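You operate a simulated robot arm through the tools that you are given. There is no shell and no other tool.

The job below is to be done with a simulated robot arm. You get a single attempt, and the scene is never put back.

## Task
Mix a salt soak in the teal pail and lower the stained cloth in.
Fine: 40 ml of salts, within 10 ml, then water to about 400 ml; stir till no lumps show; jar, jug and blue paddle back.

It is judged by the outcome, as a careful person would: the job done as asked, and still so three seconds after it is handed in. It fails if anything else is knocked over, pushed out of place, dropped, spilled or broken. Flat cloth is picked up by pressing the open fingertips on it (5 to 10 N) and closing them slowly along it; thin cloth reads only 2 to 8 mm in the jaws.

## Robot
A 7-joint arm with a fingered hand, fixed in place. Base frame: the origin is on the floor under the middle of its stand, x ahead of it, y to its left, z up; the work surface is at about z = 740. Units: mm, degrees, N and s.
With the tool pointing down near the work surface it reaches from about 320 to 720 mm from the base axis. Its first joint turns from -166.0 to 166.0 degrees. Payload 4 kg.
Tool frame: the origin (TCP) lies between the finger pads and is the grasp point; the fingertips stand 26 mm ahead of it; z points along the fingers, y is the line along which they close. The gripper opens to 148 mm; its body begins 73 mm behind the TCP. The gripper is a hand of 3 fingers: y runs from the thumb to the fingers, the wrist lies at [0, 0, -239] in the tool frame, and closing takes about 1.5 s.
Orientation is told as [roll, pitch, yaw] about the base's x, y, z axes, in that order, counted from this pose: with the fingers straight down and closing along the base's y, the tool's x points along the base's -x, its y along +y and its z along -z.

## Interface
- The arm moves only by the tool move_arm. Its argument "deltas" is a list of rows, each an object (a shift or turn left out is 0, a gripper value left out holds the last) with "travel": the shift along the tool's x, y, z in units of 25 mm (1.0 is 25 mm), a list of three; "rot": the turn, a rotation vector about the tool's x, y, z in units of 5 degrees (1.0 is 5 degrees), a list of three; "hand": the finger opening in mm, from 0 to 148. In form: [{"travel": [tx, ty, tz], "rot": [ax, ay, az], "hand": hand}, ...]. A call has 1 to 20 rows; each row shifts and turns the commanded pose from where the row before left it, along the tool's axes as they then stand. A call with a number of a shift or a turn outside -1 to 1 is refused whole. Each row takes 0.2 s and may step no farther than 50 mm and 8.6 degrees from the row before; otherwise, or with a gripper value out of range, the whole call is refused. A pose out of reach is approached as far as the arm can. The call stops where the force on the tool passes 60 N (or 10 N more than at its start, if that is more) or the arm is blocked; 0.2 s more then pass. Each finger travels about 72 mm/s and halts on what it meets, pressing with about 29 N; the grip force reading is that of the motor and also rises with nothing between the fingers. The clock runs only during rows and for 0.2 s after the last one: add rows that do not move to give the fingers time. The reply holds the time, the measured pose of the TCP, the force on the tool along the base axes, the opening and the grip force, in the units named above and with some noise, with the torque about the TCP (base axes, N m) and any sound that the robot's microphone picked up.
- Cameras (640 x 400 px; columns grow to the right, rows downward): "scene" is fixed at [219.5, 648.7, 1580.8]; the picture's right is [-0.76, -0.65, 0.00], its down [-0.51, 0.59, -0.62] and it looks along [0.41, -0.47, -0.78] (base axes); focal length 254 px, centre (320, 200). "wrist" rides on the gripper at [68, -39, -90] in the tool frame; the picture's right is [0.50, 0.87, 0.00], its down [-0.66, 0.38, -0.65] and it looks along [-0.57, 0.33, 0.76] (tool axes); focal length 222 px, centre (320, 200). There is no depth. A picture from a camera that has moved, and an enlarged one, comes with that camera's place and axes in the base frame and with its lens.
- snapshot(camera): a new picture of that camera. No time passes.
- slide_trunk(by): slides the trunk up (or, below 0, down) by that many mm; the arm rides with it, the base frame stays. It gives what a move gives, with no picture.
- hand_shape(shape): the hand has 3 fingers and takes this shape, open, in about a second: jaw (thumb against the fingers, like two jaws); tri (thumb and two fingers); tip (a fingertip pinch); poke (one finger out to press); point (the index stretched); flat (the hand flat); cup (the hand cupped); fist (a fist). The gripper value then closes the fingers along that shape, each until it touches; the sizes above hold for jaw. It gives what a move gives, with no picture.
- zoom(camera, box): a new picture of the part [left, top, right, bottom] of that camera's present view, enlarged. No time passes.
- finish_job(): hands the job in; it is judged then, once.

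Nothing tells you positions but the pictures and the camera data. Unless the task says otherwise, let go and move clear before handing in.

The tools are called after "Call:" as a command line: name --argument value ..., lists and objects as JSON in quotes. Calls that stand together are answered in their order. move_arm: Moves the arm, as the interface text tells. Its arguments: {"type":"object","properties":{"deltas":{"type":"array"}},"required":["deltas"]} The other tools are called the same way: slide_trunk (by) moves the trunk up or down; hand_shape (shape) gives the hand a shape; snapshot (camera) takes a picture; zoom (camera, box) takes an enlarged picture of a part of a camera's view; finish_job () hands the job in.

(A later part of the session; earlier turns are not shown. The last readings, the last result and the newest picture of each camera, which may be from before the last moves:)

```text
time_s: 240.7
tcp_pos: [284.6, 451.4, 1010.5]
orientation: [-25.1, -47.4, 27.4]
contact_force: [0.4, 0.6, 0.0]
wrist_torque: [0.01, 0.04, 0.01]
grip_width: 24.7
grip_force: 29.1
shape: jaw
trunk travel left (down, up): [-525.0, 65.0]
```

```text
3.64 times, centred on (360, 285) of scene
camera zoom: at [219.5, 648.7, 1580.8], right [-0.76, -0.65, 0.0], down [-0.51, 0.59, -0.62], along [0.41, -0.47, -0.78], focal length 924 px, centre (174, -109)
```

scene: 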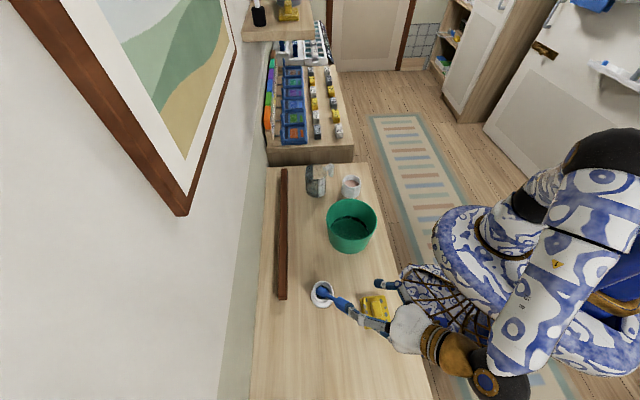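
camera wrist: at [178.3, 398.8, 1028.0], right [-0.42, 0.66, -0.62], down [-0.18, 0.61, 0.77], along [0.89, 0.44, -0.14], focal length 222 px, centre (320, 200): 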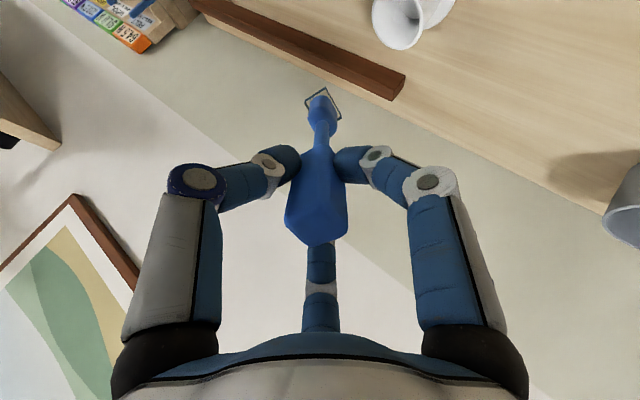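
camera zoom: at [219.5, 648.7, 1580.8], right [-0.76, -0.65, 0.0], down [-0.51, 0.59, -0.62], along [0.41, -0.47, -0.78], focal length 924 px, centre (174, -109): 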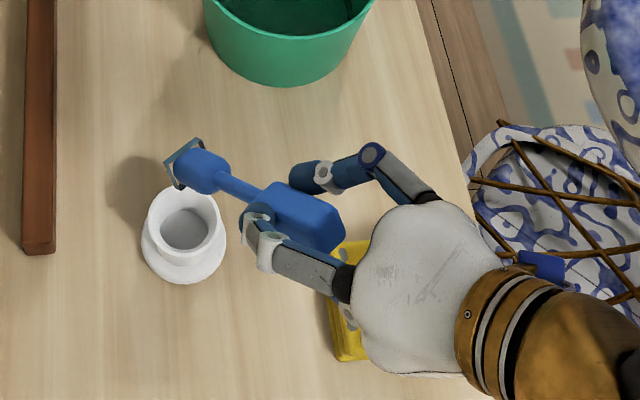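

The paddle is held cleanly, in line with the hand. I'll rotate to vertical.

Call:
move_arm --deltas '[{"rot": [-0.3785, 0.9698, 0]}, {"rot": [-0.3785, 0.9698, 0]}, {"rot": [-0.3785, 0.9698, 0]}, {"rot": [-0.3785, 0.9698, 0]}, {"rot": [-0.3785, 0.9698, 0]}, {"rot": [-0.3785, 0.9698, 0]}, {"rot": [-0.3785, 0.9698, 0]}, {"rot": [-0.3785, 0.9698, 0]}, {"rot": [-0.3785, 0.9698, 0]}, {"rot": [-0.3785, 0.9698, 0]}, {}]'

Call:
snapshot --camera "wrist"

Call:
zoom --camera "scene" --box '[290, 220, 430, 340]'

```text
time_s: 243.1
tcp_pos: [284.8, 450.4, 1008.4]
orientation: [0.0, -0.1, 16.4]
contact_force: [0.1, -0.2, 0.5]
wrist_torque: [0.0, 0.01, 0.03]
grip_width: 24.6
grip_force: 28.6
shape: jaw
trunk travel left (down, up): [-525.0, 65.0]
```

```text
taken
camera wrist: at [229.6, 392.8, 1099.2], right [-0.72, 0.69, 0.0], down [0.52, 0.55, 0.65], along [0.45, 0.47, -0.76], focal length 222 px, centre (320, 200)
```

wrist: 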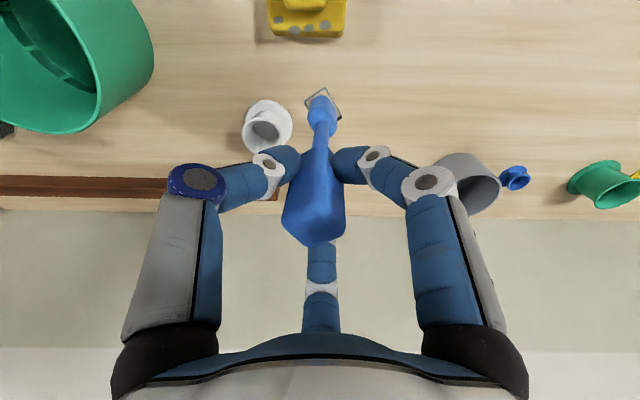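

```text
3.33 times, centred on (360, 280) of scene
camera zoom: at [219.5, 648.7, 1580.8], right [-0.76, -0.65, 0.0], down [-0.51, 0.59, -0.62], along [0.41, -0.47, -0.78], focal length 846 px, centre (187, -67)
```

zoom: 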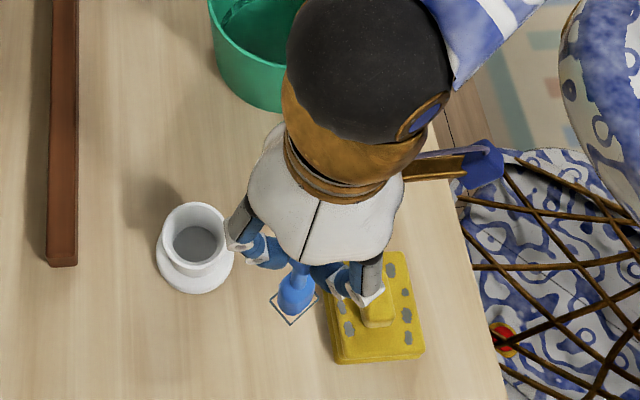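

The paddle is vertical in the hand. I'll measure its exact offset and lean before re-inserting.

Call:
zoom --camera "wrist" --box '[270, 70, 370, 260]'

Call:
zoom --camera "wrist" --box '[295, 75, 350, 130]'

Call:
zoom --camera "scene" --box '[330, 270, 410, 330]'

```text
2.11 times, centred on (320, 165) of wrist
camera zoom: at [229.6, 392.8, 1099.2], right [-0.72, 0.69, 0.0], down [0.52, 0.55, 0.65], along [0.45, 0.47, -0.76], focal length 468 px, centre (320, 274)
```

zoom: 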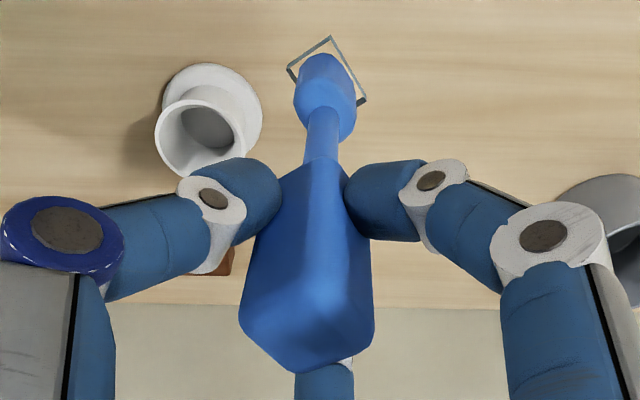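

```text
7.27 times, centred on (322, 102) of wrist
camera zoom: at [229.6, 392.8, 1099.2], right [-0.72, 0.69, 0.0], down [0.52, 0.55, 0.65], along [0.45, 0.47, -0.76], focal length 1615 px, centre (302, 909)
```

zoom: 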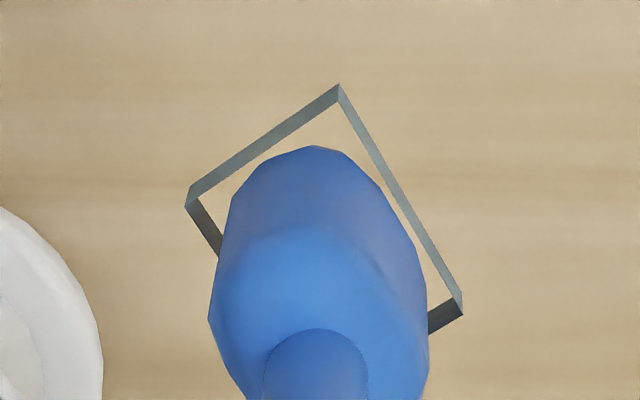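

```text
6.67 times, centred on (370, 300) of scene
camera zoom: at [219.5, 648.7, 1580.8], right [-0.76, -0.65, 0.0], down [-0.51, 0.59, -0.62], along [0.41, -0.47, -0.78], focal length 1693 px, centre (-13, -467)
```

zoom: 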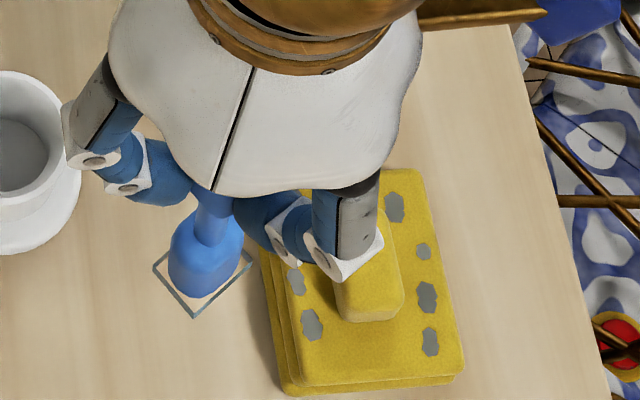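

The paddle's foot is 4 mm off the tool axis with a lean of about 2°. The holder is now at about (389, 438). I'll take out the lean and move over the holder.

Call:
move_arm --deltas '[{"rot": [0.38, 0.11, 0]}, {"travel": [-0.824, -0.294, 0]}, {"travel": [-0.824, -0.294, 0]}, {"travel": [-0.824, -0.294, 0]}, {"travel": [-0.824, -0.294, 0]}, {"travel": [-0.824, -0.294, 0]}, {}, {}]'

Call:
zoom --camera "wrist" --box '[270, 20, 380, 130]'

Call:
zoom --camera "scene" --box '[300, 230, 360, 315]'

Call:
zoom --camera "wrist" --box '[270, 70, 370, 260]'

```text
time_s: 244.9
tcp_pos: [393.5, 445.8, 1011.3]
orientation: [-1.8, 0.5, 16.4]
contact_force: [0.0, -0.3, 0.2]
wrist_torque: [-0.03, 0.01, -0.06]
grip_width: 24.6
grip_force: 29.4
shape: jaw
trunk travel left (down, up): [-525.0, 65.0]
```

```text
3.64 times, centred on (325, 75) of wrist
camera zoom: at [338.8, 391.5, 1103.0], right [-0.72, 0.69, -0.03], down [0.52, 0.57, 0.64], along [0.45, 0.45, -0.77], focal length 808 px, centre (302, 654)
```

zoom: 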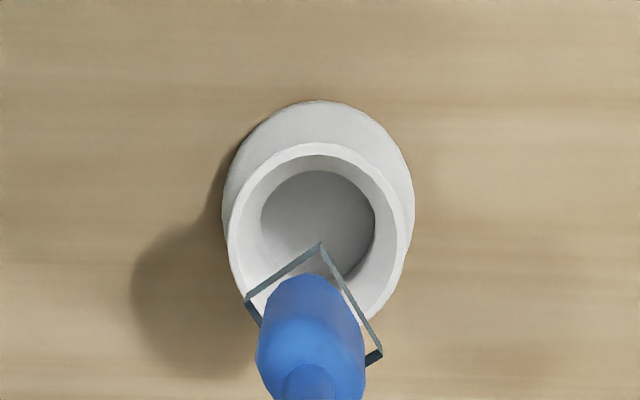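

```text
4.71 times, centred on (330, 272) of scene
camera zoom: at [219.5, 648.7, 1580.8], right [-0.76, -0.65, 0.0], down [-0.51, 0.59, -0.62], along [0.41, -0.47, -0.78], focal length 1195 px, centre (273, -141)
```

zoom: 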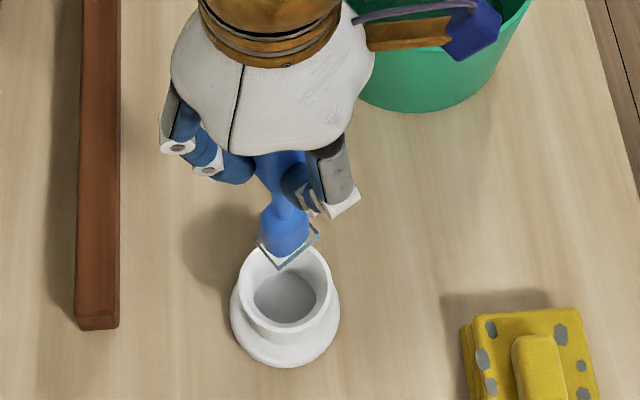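

```text
2.11 times, centred on (320, 165) of wrist
camera zoom: at [338.8, 391.5, 1103.0], right [-0.72, 0.69, -0.03], down [0.52, 0.57, 0.64], along [0.45, 0.45, -0.77], focal length 468 px, centre (320, 274)
```

zoom: 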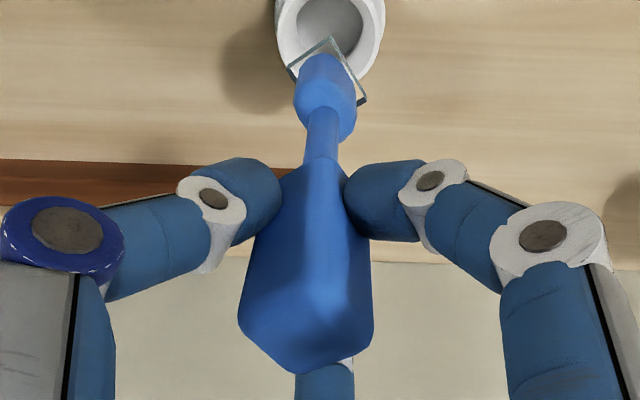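

The paddle's foot is at (388, 440), almost exactly over the holder. I'll take one precise look at the opening from both cameras.

Call:
zoom --camera "scene" --box '[318, 275, 346, 310]'

Call:
zoom --camera "wrist" --box '[295, 40, 350, 95]'

```text
11.43 times, centred on (332, 292) of scene
camera zoom: at [219.5, 648.7, 1580.8], right [-0.76, -0.65, 0.0], down [-0.51, 0.59, -0.62], along [0.41, -0.47, -0.78], focal length 2902 px, centre (183, -857)
```

zoom: 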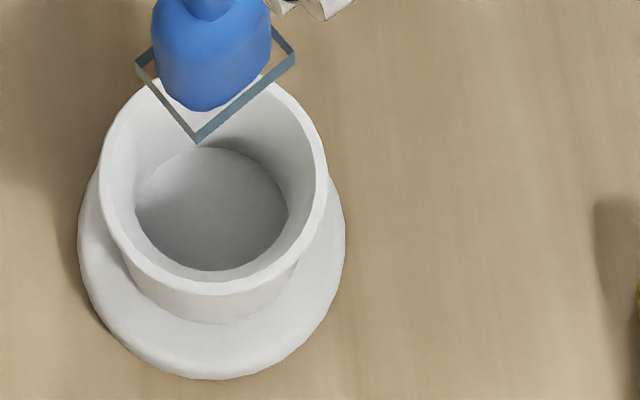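

```text
7.27 times, centred on (322, 68) of wrist
camera zoom: at [338.8, 391.5, 1103.0], right [-0.72, 0.69, -0.03], down [0.52, 0.57, 0.64], along [0.45, 0.45, -0.77], focal length 1615 px, centre (302, 1164)
```

zoom: 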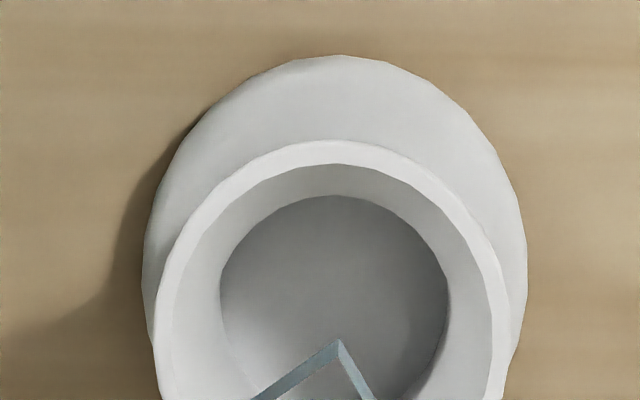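

The opening is at about (388, 440), directly under the foot. I'll check the paddle's uprightness more precisely before lowering.

Call:
zoom --camera "scene" --box '[316, 252, 348, 288]'

Call:
zoom --camera "wrist" --box '[290, 80, 350, 170]'

```text
11.11 times, centred on (332, 270) of scene
camera zoom: at [219.5, 648.7, 1580.8], right [-0.76, -0.65, 0.0], down [-0.51, 0.59, -0.62], along [0.41, -0.47, -0.78], focal length 2822 px, centre (187, -578)
```

zoom: 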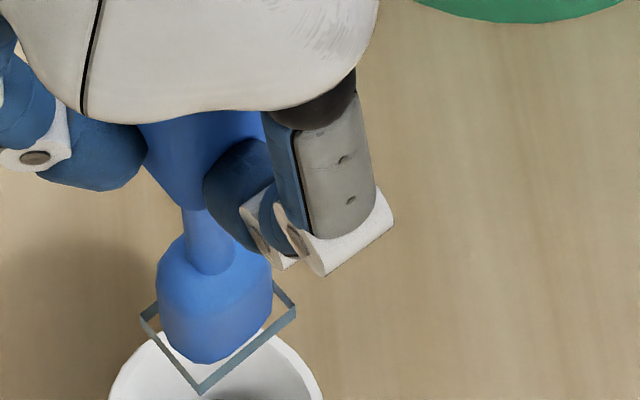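

```text
4.44 times, centred on (320, 125) of wrist
camera zoom: at [338.8, 391.5, 1103.0], right [-0.72, 0.69, -0.03], down [0.52, 0.57, 0.64], along [0.45, 0.45, -0.77], focal length 987 px, centre (320, 533)
```

zoom: 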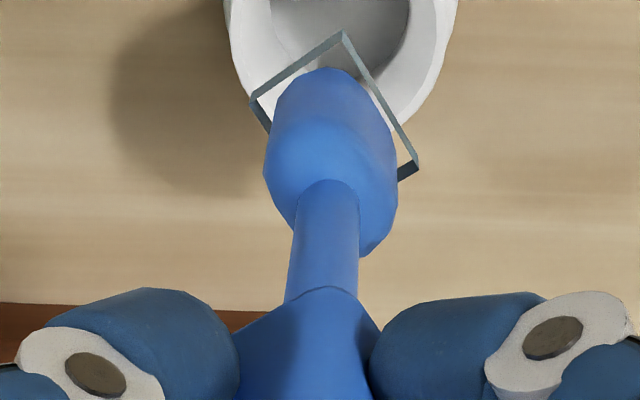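

The paddle still leans about 3.5° toward +x. I'll correct that and re-centre before lowering.

Call:
move_arm --deltas '[{"rot": [-0.109, -0.762, 0.023]}, {"travel": [0.321, -0.056, 0]}, {}]'

Call:
zoom --camera "scene" --box '[316, 252, 348, 288]'

Call:
zoom --camera "wrist" --box '[290, 60, 350, 170]'

```text
time_s: 245.7
tcp_pos: [384.3, 440.9, 1009.2]
orientation: [-1.4, -3.4, 16.5]
contact_force: [0.4, -0.6, 0.0]
wrist_torque: [-0.04, 0.0, 0.0]
grip_width: 24.6
grip_force: 28.8
shape: jaw
trunk travel left (down, up): [-525.0, 65.0]
```

```text
11.11 times, centred on (332, 270) of scene
camera zoom: at [219.5, 648.7, 1580.8], right [-0.76, -0.65, 0.0], down [-0.51, 0.59, -0.62], along [0.41, -0.47, -0.78], focal length 2822 px, centre (187, -578)
```

zoom: 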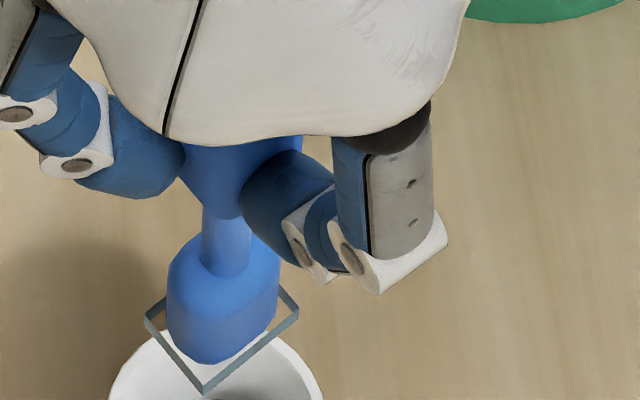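

```text
3.64 times, centred on (320, 115) of wrist
camera zoom: at [324.9, 384.5, 1096.7], right [-0.72, 0.69, -0.05], down [0.48, 0.55, 0.68], along [0.5, 0.47, -0.73], focal length 808 px, centre (320, 509)
```

zoom: 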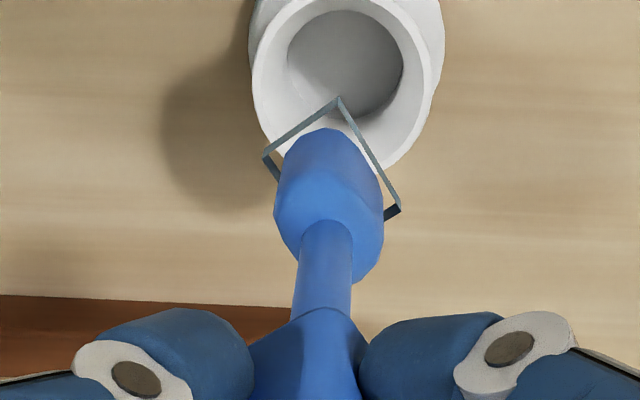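

Now the paddle is vertical within about half a degree and centred over the opening. I'll lower it vertically to just above the rim, then gently in.

Call:
move_arm --deltas '[{"travel": [0.0474, 0.0195, 0.7984]}, {"travel": [0.0474, 0.0195, 0.7984]}, {"travel": [0.0474, 0.0195, 0.7984]}, {"travel": [0.0415, 0.0171, 0.6986]}, {}]'

Call:
zoom --camera "scene" --box '[312, 265, 352, 312]'

Call:
zoom --camera "wrist" --box '[280, 60, 360, 160]'

```text
time_s: 246.9
tcp_pos: [385.9, 440.8, 928.7]
orientation: [-1.4, -3.4, 16.4]
contact_force: [-0.5, 0.4, -2.7]
wrist_torque: [0.01, 0.02, -0.01]
grip_width: 25.0
grip_force: 28.7
shape: jaw
trunk travel left (down, up): [-525.0, 65.0]
```

```text
8.51 times, centred on (332, 288) of scene
camera zoom: at [219.5, 648.7, 1580.8], right [-0.76, -0.65, 0.0], down [-0.51, 0.59, -0.62], along [0.41, -0.47, -0.78], focal length 2161 px, centre (218, -553)
```

zoom: 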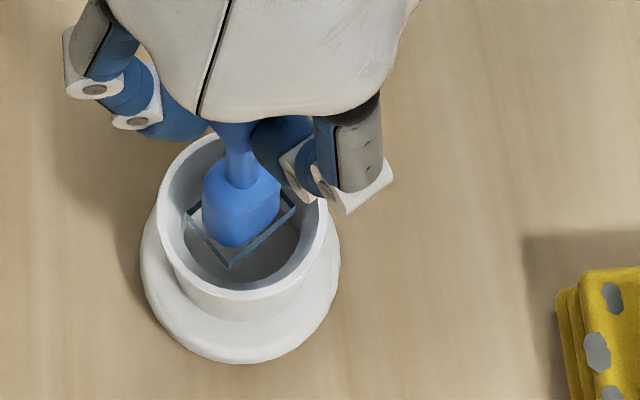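

```text
4.00 times, centred on (320, 110) of wrist
camera zoom: at [326.8, 384.5, 1016.6], right [-0.72, 0.69, -0.05], down [0.48, 0.55, 0.68], along [0.5, 0.47, -0.73], focal length 888 px, centre (320, 560)
```

zoom: 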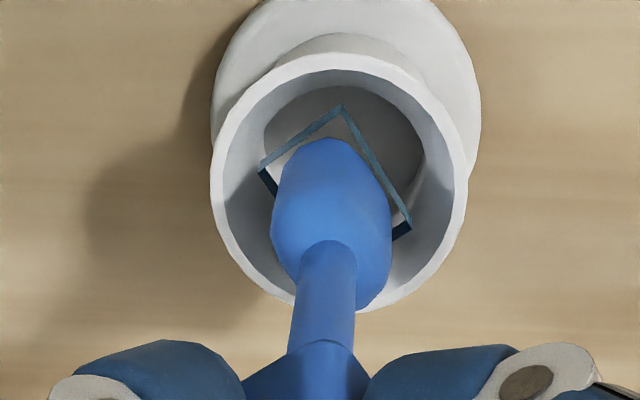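

It's centred within 2 mm, so I'll continue down in small steps while watching for contact.

Call:
move_arm --deltas '[{"travel": [0.02, -0.03, 0]}, {"travel": [0.0237, 0.0098, 0.3992]}, {}]'

Call:
move_arm --deltas '[{"travel": [0.0095, 0.0039, 0.16]}, {}]'

Call:
move_arm --deltas '[{"travel": [0.0095, 0.0039, 0.16]}, {}]'

Call:
move_arm --deltas '[{"travel": [0.0071, 0.0029, 0.12]}, {}]'

Call:
zoom --camera "scene" --box '[312, 265, 352, 312]'

```text
time_s: 247.7
tcp_pos: [386.5, 441.0, 922.1]
orientation: [-1.3, -3.5, 16.4]
contact_force: [0.5, 0.8, 2.3]
wrist_torque: [0.01, -0.01, 0.03]
grip_width: 24.7
grip_force: 29.0
shape: jaw
trunk travel left (down, up): [-525.0, 65.0]
```

```text
time_s: 248.3
tcp_pos: [386.9, 440.5, 916.3]
orientation: [-1.4, -3.5, 16.4]
contact_force: [-0.5, 1.3, 0.0]
wrist_torque: [-0.01, -0.04, -0.01]
grip_width: 24.8
grip_force: 29.2
shape: jaw
trunk travel left (down, up): [-525.0, 65.0]
```

```text
time_s: 248.9
tcp_pos: [387.4, 440.7, 912.1]
orientation: [-1.4, -3.3, 16.3]
contact_force: [-0.6, -0.1, -0.4]
wrist_torque: [-0.04, 0.04, 0.02]
grip_width: 24.9
grip_force: 29.5
shape: jaw
trunk travel left (down, up): [-525.0, 65.0]
```

```text
time_s: 249.5
tcp_pos: [386.3, 440.5, 909.5]
orientation: [-1.4, -3.4, 16.4]
contact_force: [0.0, -0.7, 0.1]
wrist_torque: [-0.03, 0.02, -0.03]
grip_width: 24.9
grip_force: 28.9
shape: jaw
trunk travel left (down, up): [-525.0, 65.0]
```

```text
8.51 times, centred on (332, 288) of scene
camera zoom: at [219.5, 648.7, 1580.8], right [-0.76, -0.65, 0.0], down [-0.51, 0.59, -0.62], along [0.41, -0.47, -0.78], focal length 2161 px, centre (218, -553)
```

zoom: 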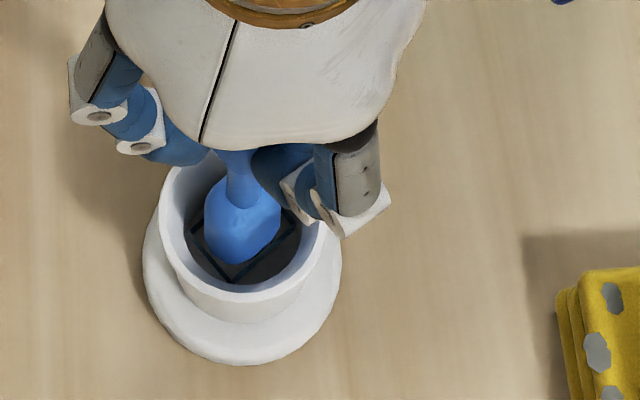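

Call:
move_arm --deltas '[{"travel": [0.0071, 0.0029, 0.12]}, {}]'

Call:
move_arm --deltas '[{"travel": [0.0059, 0.0024, 0.1]}, {}]'

Call:
move_arm --deltas '[{"travel": [0.0059, 0.0024, 0.1]}, {}]'

Call:
move_arm --deltas '[{"travel": [0.0059, 0.0024, 0.1]}, {}]'

Call:
zoom --camera "scene" --box '[312, 265, 352, 312]'

```text
time_s: 250.1
tcp_pos: [386.2, 440.7, 906.8]
orientation: [-1.5, -3.4, 16.4]
contact_force: [1.0, 0.4, 0.6]
wrist_torque: [0.02, -0.03, 0.04]
grip_width: 25.0
grip_force: 28.7
shape: jaw
trunk travel left (down, up): [-525.0, 65.0]
```

```text
time_s: 250.7
tcp_pos: [386.5, 440.4, 903.8]
orientation: [-1.3, -3.5, 16.5]
contact_force: [1.1, -0.1, 0.7]
wrist_torque: [-0.03, -0.02, 0.01]
grip_width: 24.8
grip_force: 28.7
shape: jaw
trunk travel left (down, up): [-525.0, 65.0]
```

```text
time_s: 251.3
tcp_pos: [386.7, 440.5, 901.3]
orientation: [-1.4, -3.4, 16.4]
contact_force: [1.3, -0.3, 0.2]
wrist_torque: [-0.02, 0.01, 0.05]
grip_width: 24.8
grip_force: 28.7
shape: jaw
trunk travel left (down, up): [-525.0, 65.0]
```

```text
time_s: 251.9
tcp_pos: [386.5, 441.0, 899.2]
orientation: [-1.3, -3.4, 16.4]
contact_force: [0.5, -0.1, -0.7]
wrist_torque: [-0.02, -0.05, 0.02]
grip_width: 25.0
grip_force: 28.6
shape: jaw
trunk travel left (down, up): [-525.0, 65.0]
```

```text
8.51 times, centred on (332, 288) of scene
camera zoom: at [219.5, 648.7, 1580.8], right [-0.76, -0.65, 0.0], down [-0.51, 0.59, -0.62], along [0.41, -0.47, -0.78], focal length 2161 px, centre (218, -553)
```

zoom: 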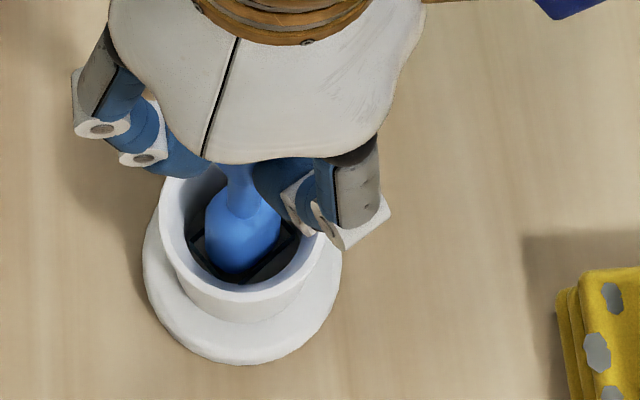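

Call:
move_arm --deltas '[{"travel": [0.0048, 0.002, 0.08]}, {}]'

Call:
move_arm --deltas '[{"travel": [0.0048, 0.002, 0.08]}, {}]'

Call:
move_arm --deltas '[{"travel": [0.0048, 0.002, 0.08]}, {}]'

Call:
move_arm --deltas '[{"travel": [0.0036, 0.0015, 0.06]}, {}]'

```text
time_s: 252.5
tcp_pos: [386.1, 440.2, 896.4]
orientation: [-1.4, -3.4, 16.4]
contact_force: [1.2, -0.1, 0.6]
wrist_torque: [-0.03, -0.03, 0.01]
grip_width: 24.8
grip_force: 29.1
shape: jaw
trunk travel left (down, up): [-525.0, 65.0]
```

```text
time_s: 253.1
tcp_pos: [385.7, 440.3, 895.0]
orientation: [-1.4, -3.2, 16.4]
contact_force: [1.0, -0.4, -0.5]
wrist_torque: [-0.05, -0.04, 0.01]
grip_width: 25.0
grip_force: 28.7
shape: jaw
trunk travel left (down, up): [-525.0, 65.0]
```

```text
time_s: 253.7
tcp_pos: [386.8, 441.5, 894.3]
orientation: [-1.3, -3.4, 16.4]
contact_force: [0.4, -1.0, 0.7]
wrist_torque: [-0.05, -0.03, -0.01]
grip_width: 24.9
grip_force: 29.1
shape: jaw
trunk travel left (down, up): [-525.0, 65.0]
```

```text
time_s: 254.3
tcp_pos: [386.7, 439.9, 892.5]
orientation: [-1.4, -3.4, 16.4]
contact_force: [-1.1, 0.7, 3.9]
wrist_torque: [-0.05, -0.01, -0.01]
grip_width: 25.0
grip_force: 29.3
shape: jaw
trunk travel left (down, up): [-525.0, 65.0]
```

I've reached the floor. I'll check that the paddle stands upright before releasing.

Call:
move_arm --deltas '[{"travel": [0.0012, 0.0005, 0.02]}, {}, {}]'

Call:
zoom --camera "scene" --box '[316, 262, 348, 300]'

Call:
zoom --camera "wrist" --box '[280, 70, 360, 260]'

```text
time_s: 255.1
tcp_pos: [385.9, 439.4, 893.1]
orientation: [-1.4, -3.3, 16.4]
contact_force: [1.2, 0.9, 6.7]
wrist_torque: [0.0, -0.05, 0.02]
grip_width: 25.0
grip_force: 28.9
shape: jaw
trunk travel left (down, up): [-525.0, 65.0]
```

```text
10.53 times, centred on (332, 281) of scene
camera zoom: at [219.5, 648.7, 1580.8], right [-0.76, -0.65, 0.0], down [-0.51, 0.59, -0.62], along [0.41, -0.47, -0.78], focal length 2673 px, centre (194, -653)
```

zoom: 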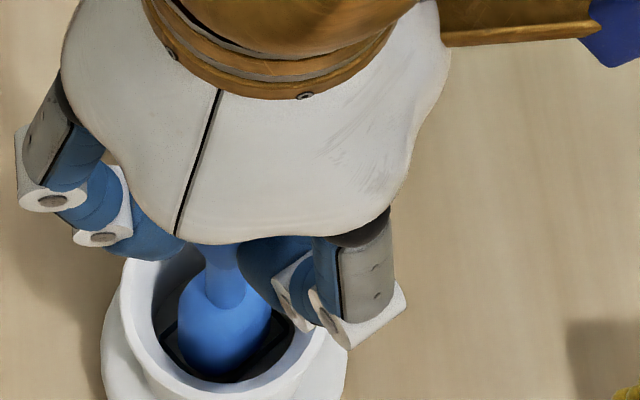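

```text
2.11 times, centred on (320, 165) of wrist
camera zoom: at [325.7, 383.8, 980.0], right [-0.72, 0.69, -0.05], down [0.48, 0.55, 0.68], along [0.5, 0.47, -0.73], focal length 468 px, centre (320, 274)
```

zoom: 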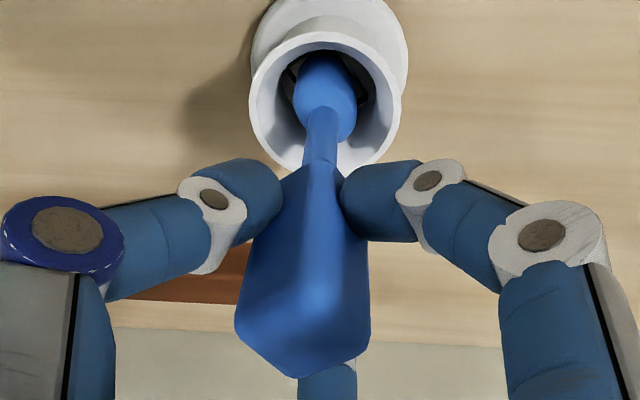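

The paddle is upright and centred in the holder, so I'll release with one quick, even opening.

Call:
move_arm --deltas '[{"hand": 80}, {}, {}, {}]'

Call:
zoom --camera "scene" --box '[305, 250, 365, 315]'

Call:
snapshot --camera "wrist"

```text
time_s: 256.1
tcp_pos: [386.9, 440.7, 891.4]
orientation: [-1.4, -3.3, 16.4]
contact_force: [0.1, -0.5, 0.2]
wrist_torque: [-0.03, -0.02, 0.01]
grip_width: 79.6
grip_force: 0.1
shape: jaw
trunk travel left (down, up): [-525.0, 65.0]
```

```text
6.15 times, centred on (335, 282) of scene
camera zoom: at [219.5, 648.7, 1580.8], right [-0.76, -0.65, 0.0], down [-0.51, 0.59, -0.62], along [0.41, -0.47, -0.78], focal length 1563 px, centre (228, -308)
```

zoom: 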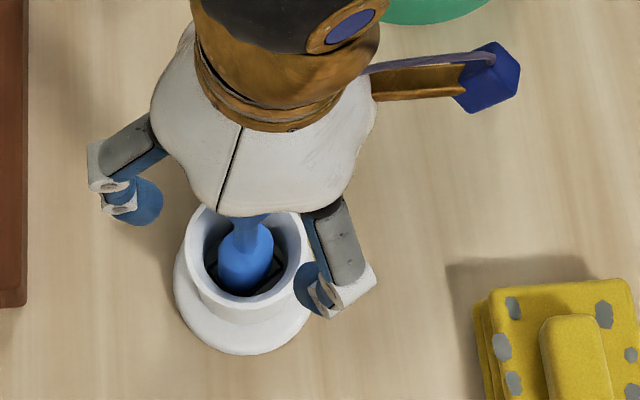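

```text
taken
camera wrist: at [325.8, 383.9, 979.7], right [-0.72, 0.69, -0.05], down [0.48, 0.55, 0.68], along [0.5, 0.47, -0.73], focal length 222 px, centre (320, 200)
```

wrist: 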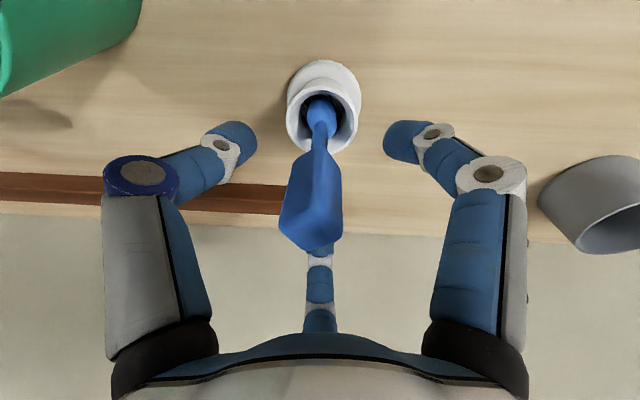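

The paddle stands upright in its holder. I'll withdraw straight up and check that it stays.

Call:
move_arm --deltas '[{"travel": [-0.03, -0.012, -0.5]}, {"travel": [-0.0475, -0.0195, -0.8]}, {"travel": [-0.0593, -0.0244, -0.998]}, {"travel": [-0.0593, -0.0244, -0.998]}, {"travel": [-0.0593, -0.0244, -0.998]}, {"travel": [-0.0593, -0.0244, -0.998]}, {"travel": [-0.0593, -0.0244, -0.998]}, {}]'

Call:
zoom --camera "scene" --box '[300, 250, 350, 315]'

Call:
snapshot --camera "scene"

Call:
snapshot --camera "wrist"

```text
time_s: 257.9
tcp_pos: [386.4, 442.4, 1047.1]
orientation: [-1.4, -3.4, 16.4]
contact_force: [-0.2, -0.6, 0.2]
wrist_torque: [-0.01, 0.0, -0.01]
grip_width: 79.6
grip_force: 0.1
shape: jaw
trunk travel left (down, up): [-525.0, 65.0]
```

```text
6.15 times, centred on (325, 282) of scene
camera zoom: at [219.5, 648.7, 1580.8], right [-0.76, -0.65, 0.0], down [-0.51, 0.59, -0.62], along [0.41, -0.47, -0.78], focal length 1563 px, centre (289, -308)
```

zoom: 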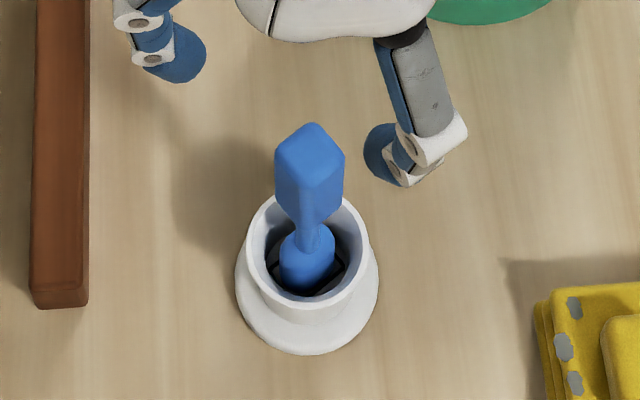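

```text
taken
```

scene: 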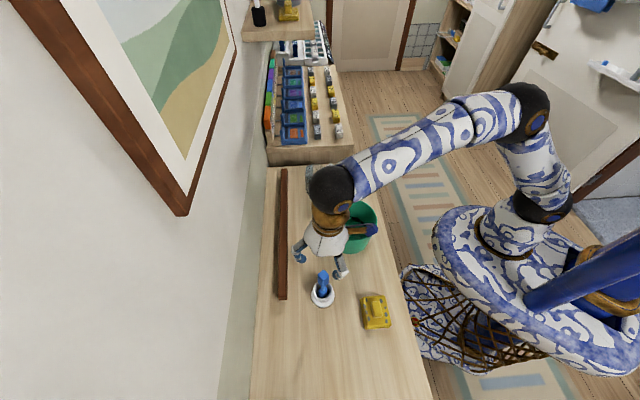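

```text
taken
camera wrist: at [326.2, 386.2, 1135.0], right [-0.72, 0.69, -0.05], down [0.48, 0.55, 0.68], along [0.5, 0.47, -0.73], focal length 222 px, centre (320, 200)
```

wrist: 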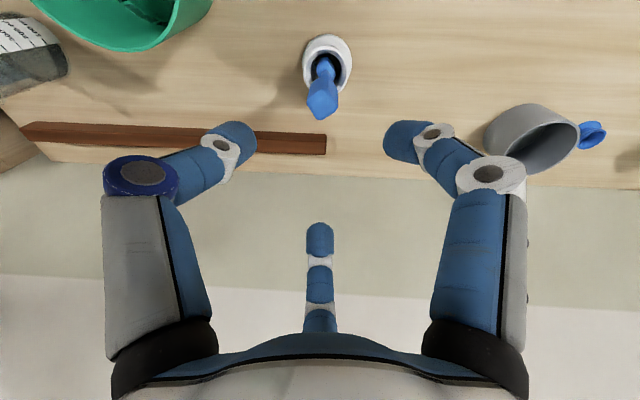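

The paddle is standing in its holder as before. Next is the stained cloth: I'll level the hand and move above it for a close look.

Call:
move_arm --deltas '[{"rot": [-0.279, 0.68, 0]}, {"travel": [0.835, -0.13, 0.3]}, {"travel": [0.835, -0.13, 0.3]}, {"travel": [0.835, -0.13, 0.4]}, {"travel": [0.835, -0.13, 0.4]}, {"travel": [0.835, -0.13, 0.4]}, {"travel": [0.835, -0.13, 0.4]}, {"travel": [0.835, -0.13, 0.4]}, {"travel": [0.835, -0.13, 0.4], "hand": 110}, {}]'

Call:
snapshot --camera "wrist"

Call:
zoom --camera "scene" --box '[310, 230, 430, 350]'

```text
time_s: 260.1
tcp_pos: [233.0, 366.7, 975.1]
orientation: [0.0, 0.1, 16.3]
contact_force: [0.3, 0.2, 0.3]
wrist_torque: [0.03, 0.01, -0.04]
grip_width: 109.7
grip_force: 0.1
shape: jaw
trunk travel left (down, up): [-525.0, 65.0]
```

```text
taken
camera wrist: at [178.1, 310.0, 1066.0], right [-0.72, 0.69, 0.0], down [0.52, 0.55, 0.65], along [0.45, 0.47, -0.76], focal length 222 px, centre (320, 200)
```

wrist: 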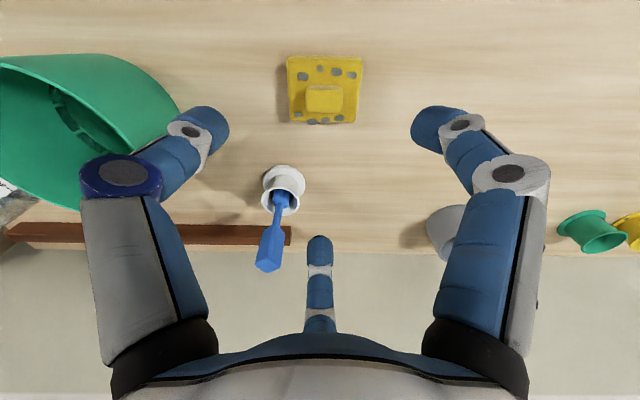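

```text
3.33 times, centred on (370, 290) of scene
camera zoom: at [219.5, 648.7, 1580.8], right [-0.76, -0.65, 0.0], down [-0.51, 0.59, -0.62], along [0.41, -0.47, -0.78], focal length 846 px, centre (153, -100)
```

zoom: 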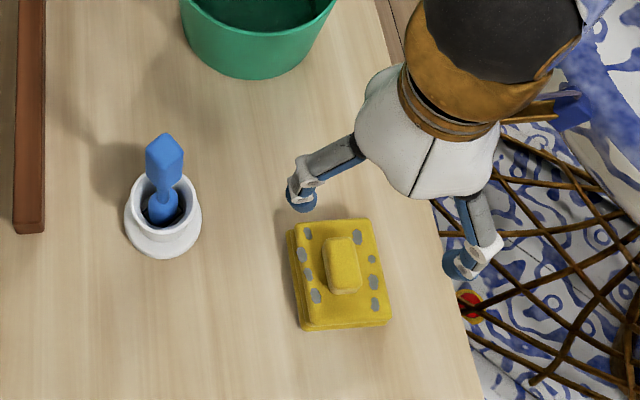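

Call:
zoom --camera "wrist" --box '[275, 45, 375, 135]'

Call:
zoom --camera "scene" --box '[350, 285, 400, 335]'

```text
4.44 times, centred on (325, 90) of wrist
camera zoom: at [178.1, 310.0, 1066.0], right [-0.72, 0.69, 0.0], down [0.52, 0.55, 0.65], along [0.45, 0.47, -0.76], focal length 987 px, centre (298, 689)
```

zoom: 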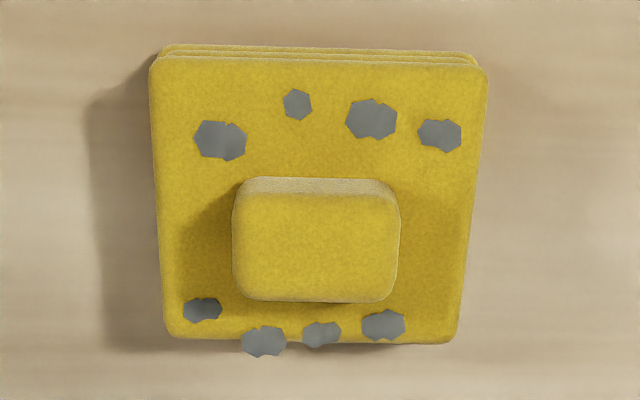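

```text
8.00 times, centred on (375, 310) of scene
camera zoom: at [219.5, 648.7, 1580.8], right [-0.76, -0.65, 0.0], down [-0.51, 0.59, -0.62], along [0.41, -0.47, -0.78], focal length 2032 px, centre (-120, -680)
```

zoom: 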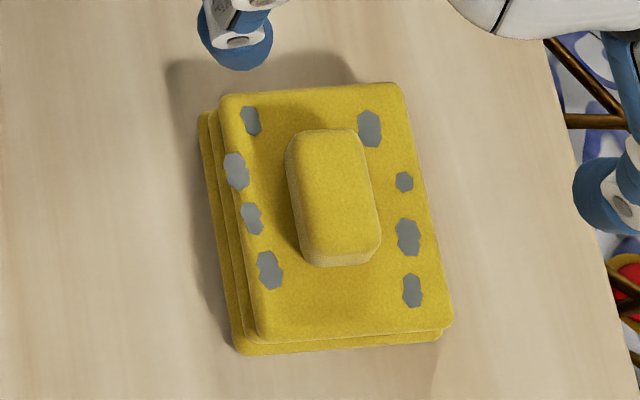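

The cloth is a folded stack with its top at z≈772 and a raised fold of about 45 × 28 mm (top z≈789) centred at (234, 374). I'll align the hand so the thumb meets the fold's short end and the other two fingers its long sides, then descend partway.

Call:
move_arm --deltas '[{"rot": [0, 0, -1], "hand": 90}, {"rot": [0, 0, -1]}, {"rot": [0, 0, -1]}, {"rot": [0, 0, -1]}, {"rot": [0, 0, -1]}, {"rot": [0, 0, -0.94]}, {"travel": [-0.257, -0.036, 0]}, {"travel": [0, 0, 0.8]}, {"travel": [0, 0, 0.8]}, {"travel": [0, 0, 0.8]}, {"travel": [0, 0, 0.8]}, {"travel": [0, 0, 0.8]}, {}]'

Call:
snapshot --camera "wrist"

Call:
zoom --camera "scene" --box '[330, 260, 430, 350]'

```text
time_s: 262.9
tcp_pos: [238.4, 372.2, 872.9]
orientation: [0.0, -0.1, 46.1]
contact_force: [-0.5, -0.9, 0.2]
wrist_torque: [-0.01, -0.02, -0.03]
grip_width: 90.6
grip_force: 0.1
shape: jaw
trunk travel left (down, up): [-525.0, 65.0]
```

```text
taken
camera wrist: at [218.3, 295.9, 963.2], right [-0.97, 0.24, 0.0], down [0.18, 0.73, 0.65], along [0.16, 0.63, -0.76], focal length 222 px, centre (320, 200)
```

wrist: 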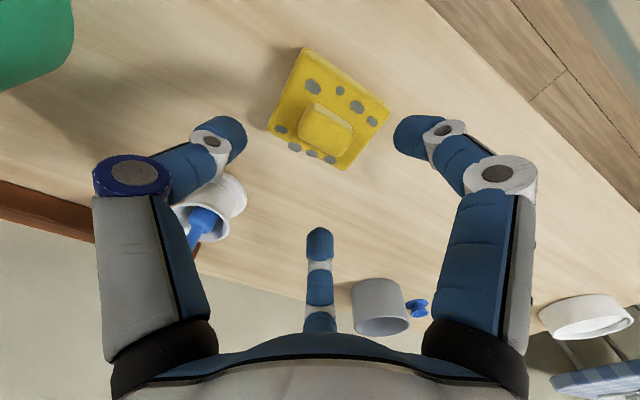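

```text
4.44 times, centred on (380, 305) of scene
camera zoom: at [219.5, 648.7, 1580.8], right [-0.76, -0.65, 0.0], down [-0.51, 0.59, -0.62], along [0.41, -0.47, -0.78], focal length 1129 px, centre (53, -267)
```

zoom: 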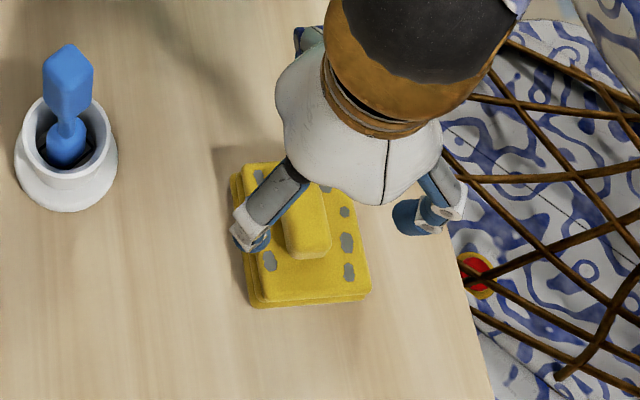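

Call:
zoom --camera "wrist" --box '[255, 40, 400, 180]'

```text
2.86 times, centred on (328, 110) of wrist
camera zoom: at [218.3, 295.9, 963.2], right [-0.97, 0.24, 0.0], down [0.18, 0.73, 0.65], along [0.16, 0.63, -0.76], focal length 635 px, centre (299, 457)
```

zoom: 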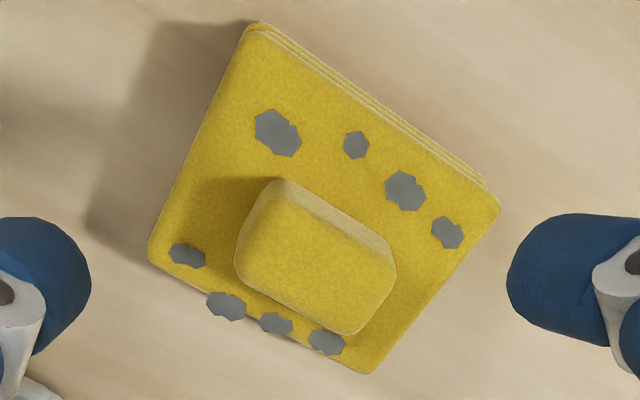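

The fold's centre is at (233, 372). I'll adjust by 3 mm and lower until the open fingertips touch the cloth lightly.

Call:
move_arm --deltas '[{"travel": [0.118, -0.08, 0]}, {"travel": [0, 0, 0.8]}, {"travel": [0, 0, 0.8]}, {"travel": [0, 0, 0.6]}, {}]'

Call:
snapshot --camera "wrist"

Call:
zoom --camera "scene" --box '[330, 260, 430, 350]'

```text
time_s: 264.1
tcp_pos: [234.8, 368.8, 819.4]
orientation: [0.0, 0.0, 45.9]
contact_force: [1.3, -0.4, 0.6]
wrist_torque: [0.02, -0.01, 0.04]
grip_width: 90.5
grip_force: 0.1
shape: jaw
trunk travel left (down, up): [-525.0, 65.0]
```

```text
taken
camera wrist: at [216.2, 293.0, 910.4], right [-0.97, 0.24, 0.0], down [0.18, 0.73, 0.65], along [0.16, 0.63, -0.76], focal length 222 px, centre (320, 200)
```

wrist: 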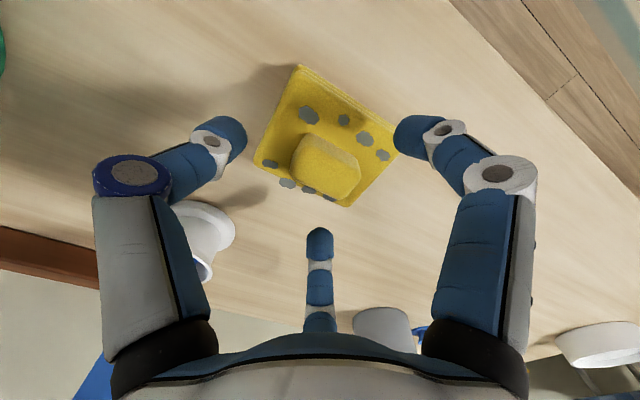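

```text
4.44 times, centred on (380, 305) of scene
camera zoom: at [219.5, 648.7, 1580.8], right [-0.76, -0.65, 0.0], down [-0.51, 0.59, -0.62], along [0.41, -0.47, -0.78], focal length 1129 px, centre (53, -267)
```

zoom: 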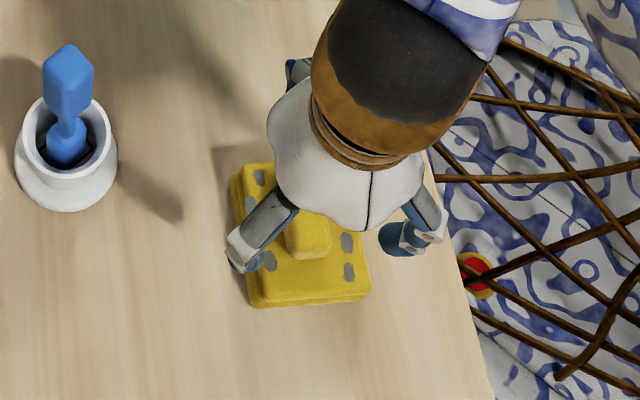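

Call:
move_arm --deltas '[{"hand": 64}, {}, {}, {}]'

Call:
move_arm --deltas '[{"travel": [0, 0, 0.3]}, {"travel": [0, 0, 0.2]}, {}]'

Call:
snapshot --camera "wrist"

Call:
zoom --camera "scene" --box '[340, 270, 420, 345]'

```text
time_s: 265.1
tcp_pos: [236.3, 369.3, 819.9]
orientation: [0.0, 0.0, 46.1]
contact_force: [1.3, -0.4, 0.1]
wrist_torque: [-0.01, -0.01, 0.03]
grip_width: 64.2
grip_force: 0.1
shape: jaw
trunk travel left (down, up): [-525.0, 65.0]
```

```text
time_s: 265.9
tcp_pos: [238.2, 369.9, 807.1]
orientation: [0.0, 0.0, 46.1]
contact_force: [0.5, 0.4, -0.7]
wrist_torque: [0.02, -0.05, 0.04]
grip_width: 64.4
grip_force: 0.1
shape: jaw
trunk travel left (down, up): [-525.0, 65.0]
```

```text
taken
camera wrist: at [218.2, 292.9, 897.2], right [-0.97, 0.24, 0.0], down [0.18, 0.73, 0.65], along [0.16, 0.63, -0.76], focal length 222 px, centre (320, 200)
```

wrist: 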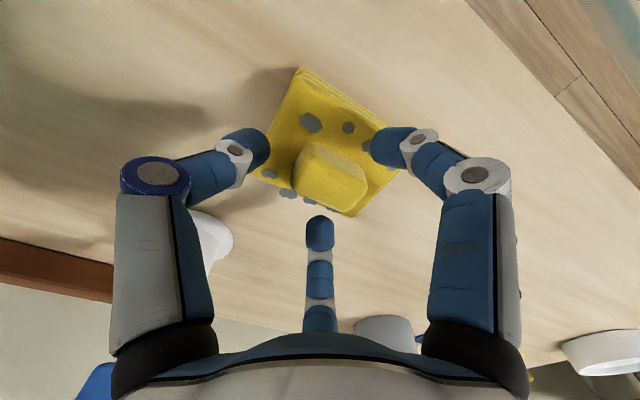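

```text
5.33 times, centred on (380, 308) of scene
camera zoom: at [219.5, 648.7, 1580.8], right [-0.76, -0.65, 0.0], down [-0.51, 0.59, -0.62], along [0.41, -0.47, -0.78], focal length 1354 px, centre (0, -373)
```

zoom: 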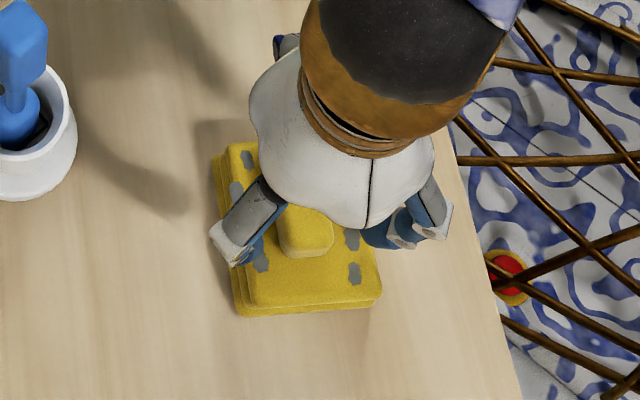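

The fingers straddle the fold. I'll lower gently until the fingertips press the cloth with a few newtons.

Call:
move_arm --deltas '[{"travel": [0, 0, 0.12]}, {}]'

Call:
move_arm --deltas '[{"travel": [0, 0, 0.12]}, {}]'

Call:
move_arm --deltas '[{"travel": [0, 0, 0.1]}, {}]'

Call:
move_arm --deltas '[{"travel": [0, 0, 0.1]}, {}]'

```text
time_s: 266.5
tcp_pos: [236.3, 368.9, 802.9]
orientation: [0.0, -0.1, 46.0]
contact_force: [0.1, -0.5, -0.6]
wrist_torque: [0.01, 0.04, -0.01]
grip_width: 64.3
grip_force: 0.1
shape: jaw
trunk travel left (down, up): [-525.0, 65.0]
```

```text
time_s: 267.1
tcp_pos: [237.2, 370.7, 800.7]
orientation: [0.0, 0.0, 46.0]
contact_force: [0.4, 0.2, 0.0]
wrist_torque: [0.02, 0.03, 0.04]
grip_width: 64.2
grip_force: 0.0
shape: jaw
trunk travel left (down, up): [-525.0, 65.0]
```

```text
time_s: 267.7
tcp_pos: [236.7, 369.5, 796.6]
orientation: [-0.1, 0.0, 46.0]
contact_force: [0.4, 0.5, 0.5]
wrist_torque: [-0.03, -0.02, -0.02]
grip_width: 64.3
grip_force: 0.1
shape: jaw
trunk travel left (down, up): [-525.0, 65.0]
```

```text
time_s: 268.3
tcp_pos: [237.8, 369.0, 796.9]
orientation: [0.1, -0.2, 46.1]
contact_force: [0.4, 1.6, 17.3]
wrist_torque: [0.26, 0.25, -0.03]
grip_width: 65.4
grip_force: 0.1
shape: jaw
trunk travel left (down, up): [-525.0, 65.0]
```

The fingertips are touching at 17 N, a bit firm. I'll back off slightly to the 5–10 N range, then close slowly.

Call:
move_arm --deltas '[{"travel": [0, 0, -0.03]}, {}]'

Call:
move_arm --deltas '[{"hand": 58}, {}, {"hand": 52}, {}]'

Call:
snapshot --camera "wrist"

```text
time_s: 268.9
tcp_pos: [237.3, 368.4, 796.4]
orientation: [0.0, -0.2, 46.1]
contact_force: [-1.8, 1.2, 13.9]
wrist_torque: [0.26, 0.19, -0.02]
grip_width: 65.8
grip_force: 0.1
shape: jaw
trunk travel left (down, up): [-525.0, 65.0]
```

```text
time_s: 269.9
tcp_pos: [237.6, 368.8, 795.9]
orientation: [0.1, 0.2, 46.1]
contact_force: [0.8, -1.7, 0.7]
wrist_torque: [-0.01, 0.02, -0.01]
grip_width: 26.4
grip_force: 28.9
shape: jaw
trunk travel left (down, up): [-525.0, 65.0]
```

```text
taken
camera wrist: at [218.1, 292.3, 886.6], right [-0.97, 0.24, 0.0], down [0.18, 0.73, 0.65], along [0.16, 0.63, -0.76], focal length 222 px, centre (320, 200)
```

wrist: 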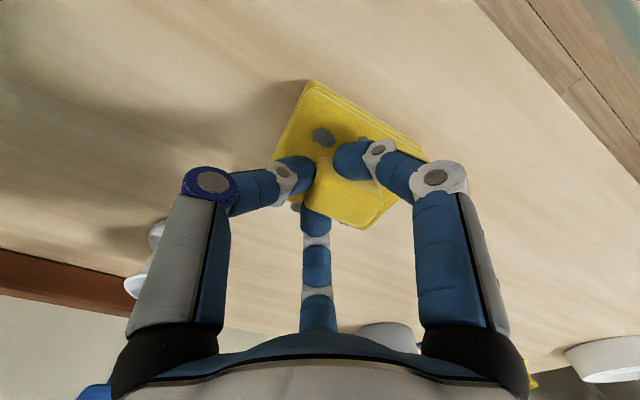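

The fingers have closed on the fold at 26 mm with full grip. I'll lift slowly and check that the cloth comes up.

Call:
move_arm --deltas '[{"hand": 10}, {}, {"travel": [0, 0, -0.2]}, {"travel": [0, 0, -0.3]}, {"travel": [0, 0, -0.5]}, {"travel": [0, 0, -0.5]}, {}]'

Call:
snapshot --camera "wrist"

Call:
zoom --camera "scene" --box '[330, 240, 430, 350]'

```text
time_s: 271.5
tcp_pos: [237.1, 368.5, 832.9]
orientation: [0.0, -0.1, 46.1]
contact_force: [-1.5, -1.0, -1.3]
wrist_torque: [-0.01, -0.01, -0.01]
grip_width: 23.6
grip_force: 29.0
shape: jaw
trunk travel left (down, up): [-525.0, 65.0]
```

```text
taken
camera wrist: at [218.2, 292.5, 923.6], right [-0.97, 0.24, 0.0], down [0.18, 0.73, 0.65], along [0.16, 0.63, -0.76], focal length 222 px, centre (320, 200)
```

wrist: 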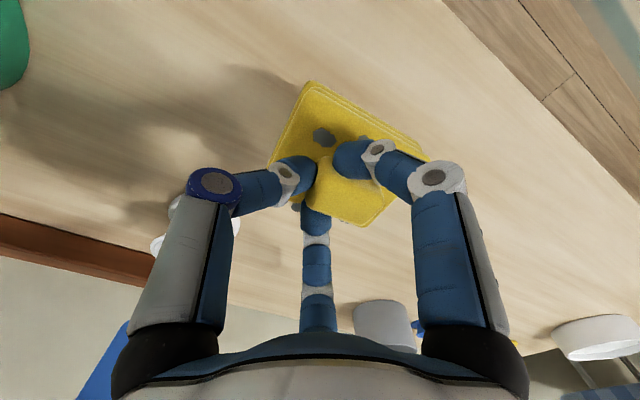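

```text
3.64 times, centred on (380, 295) of scene
camera zoom: at [219.5, 648.7, 1580.8], right [-0.76, -0.65, 0.0], down [-0.51, 0.59, -0.62], along [0.41, -0.47, -0.78], focal length 924 px, centre (102, -146)
```

zoom: 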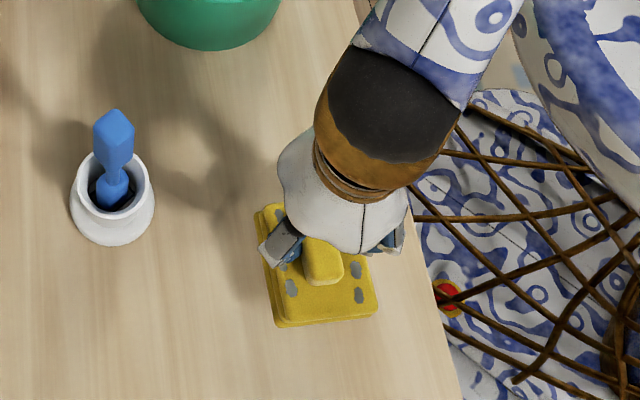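

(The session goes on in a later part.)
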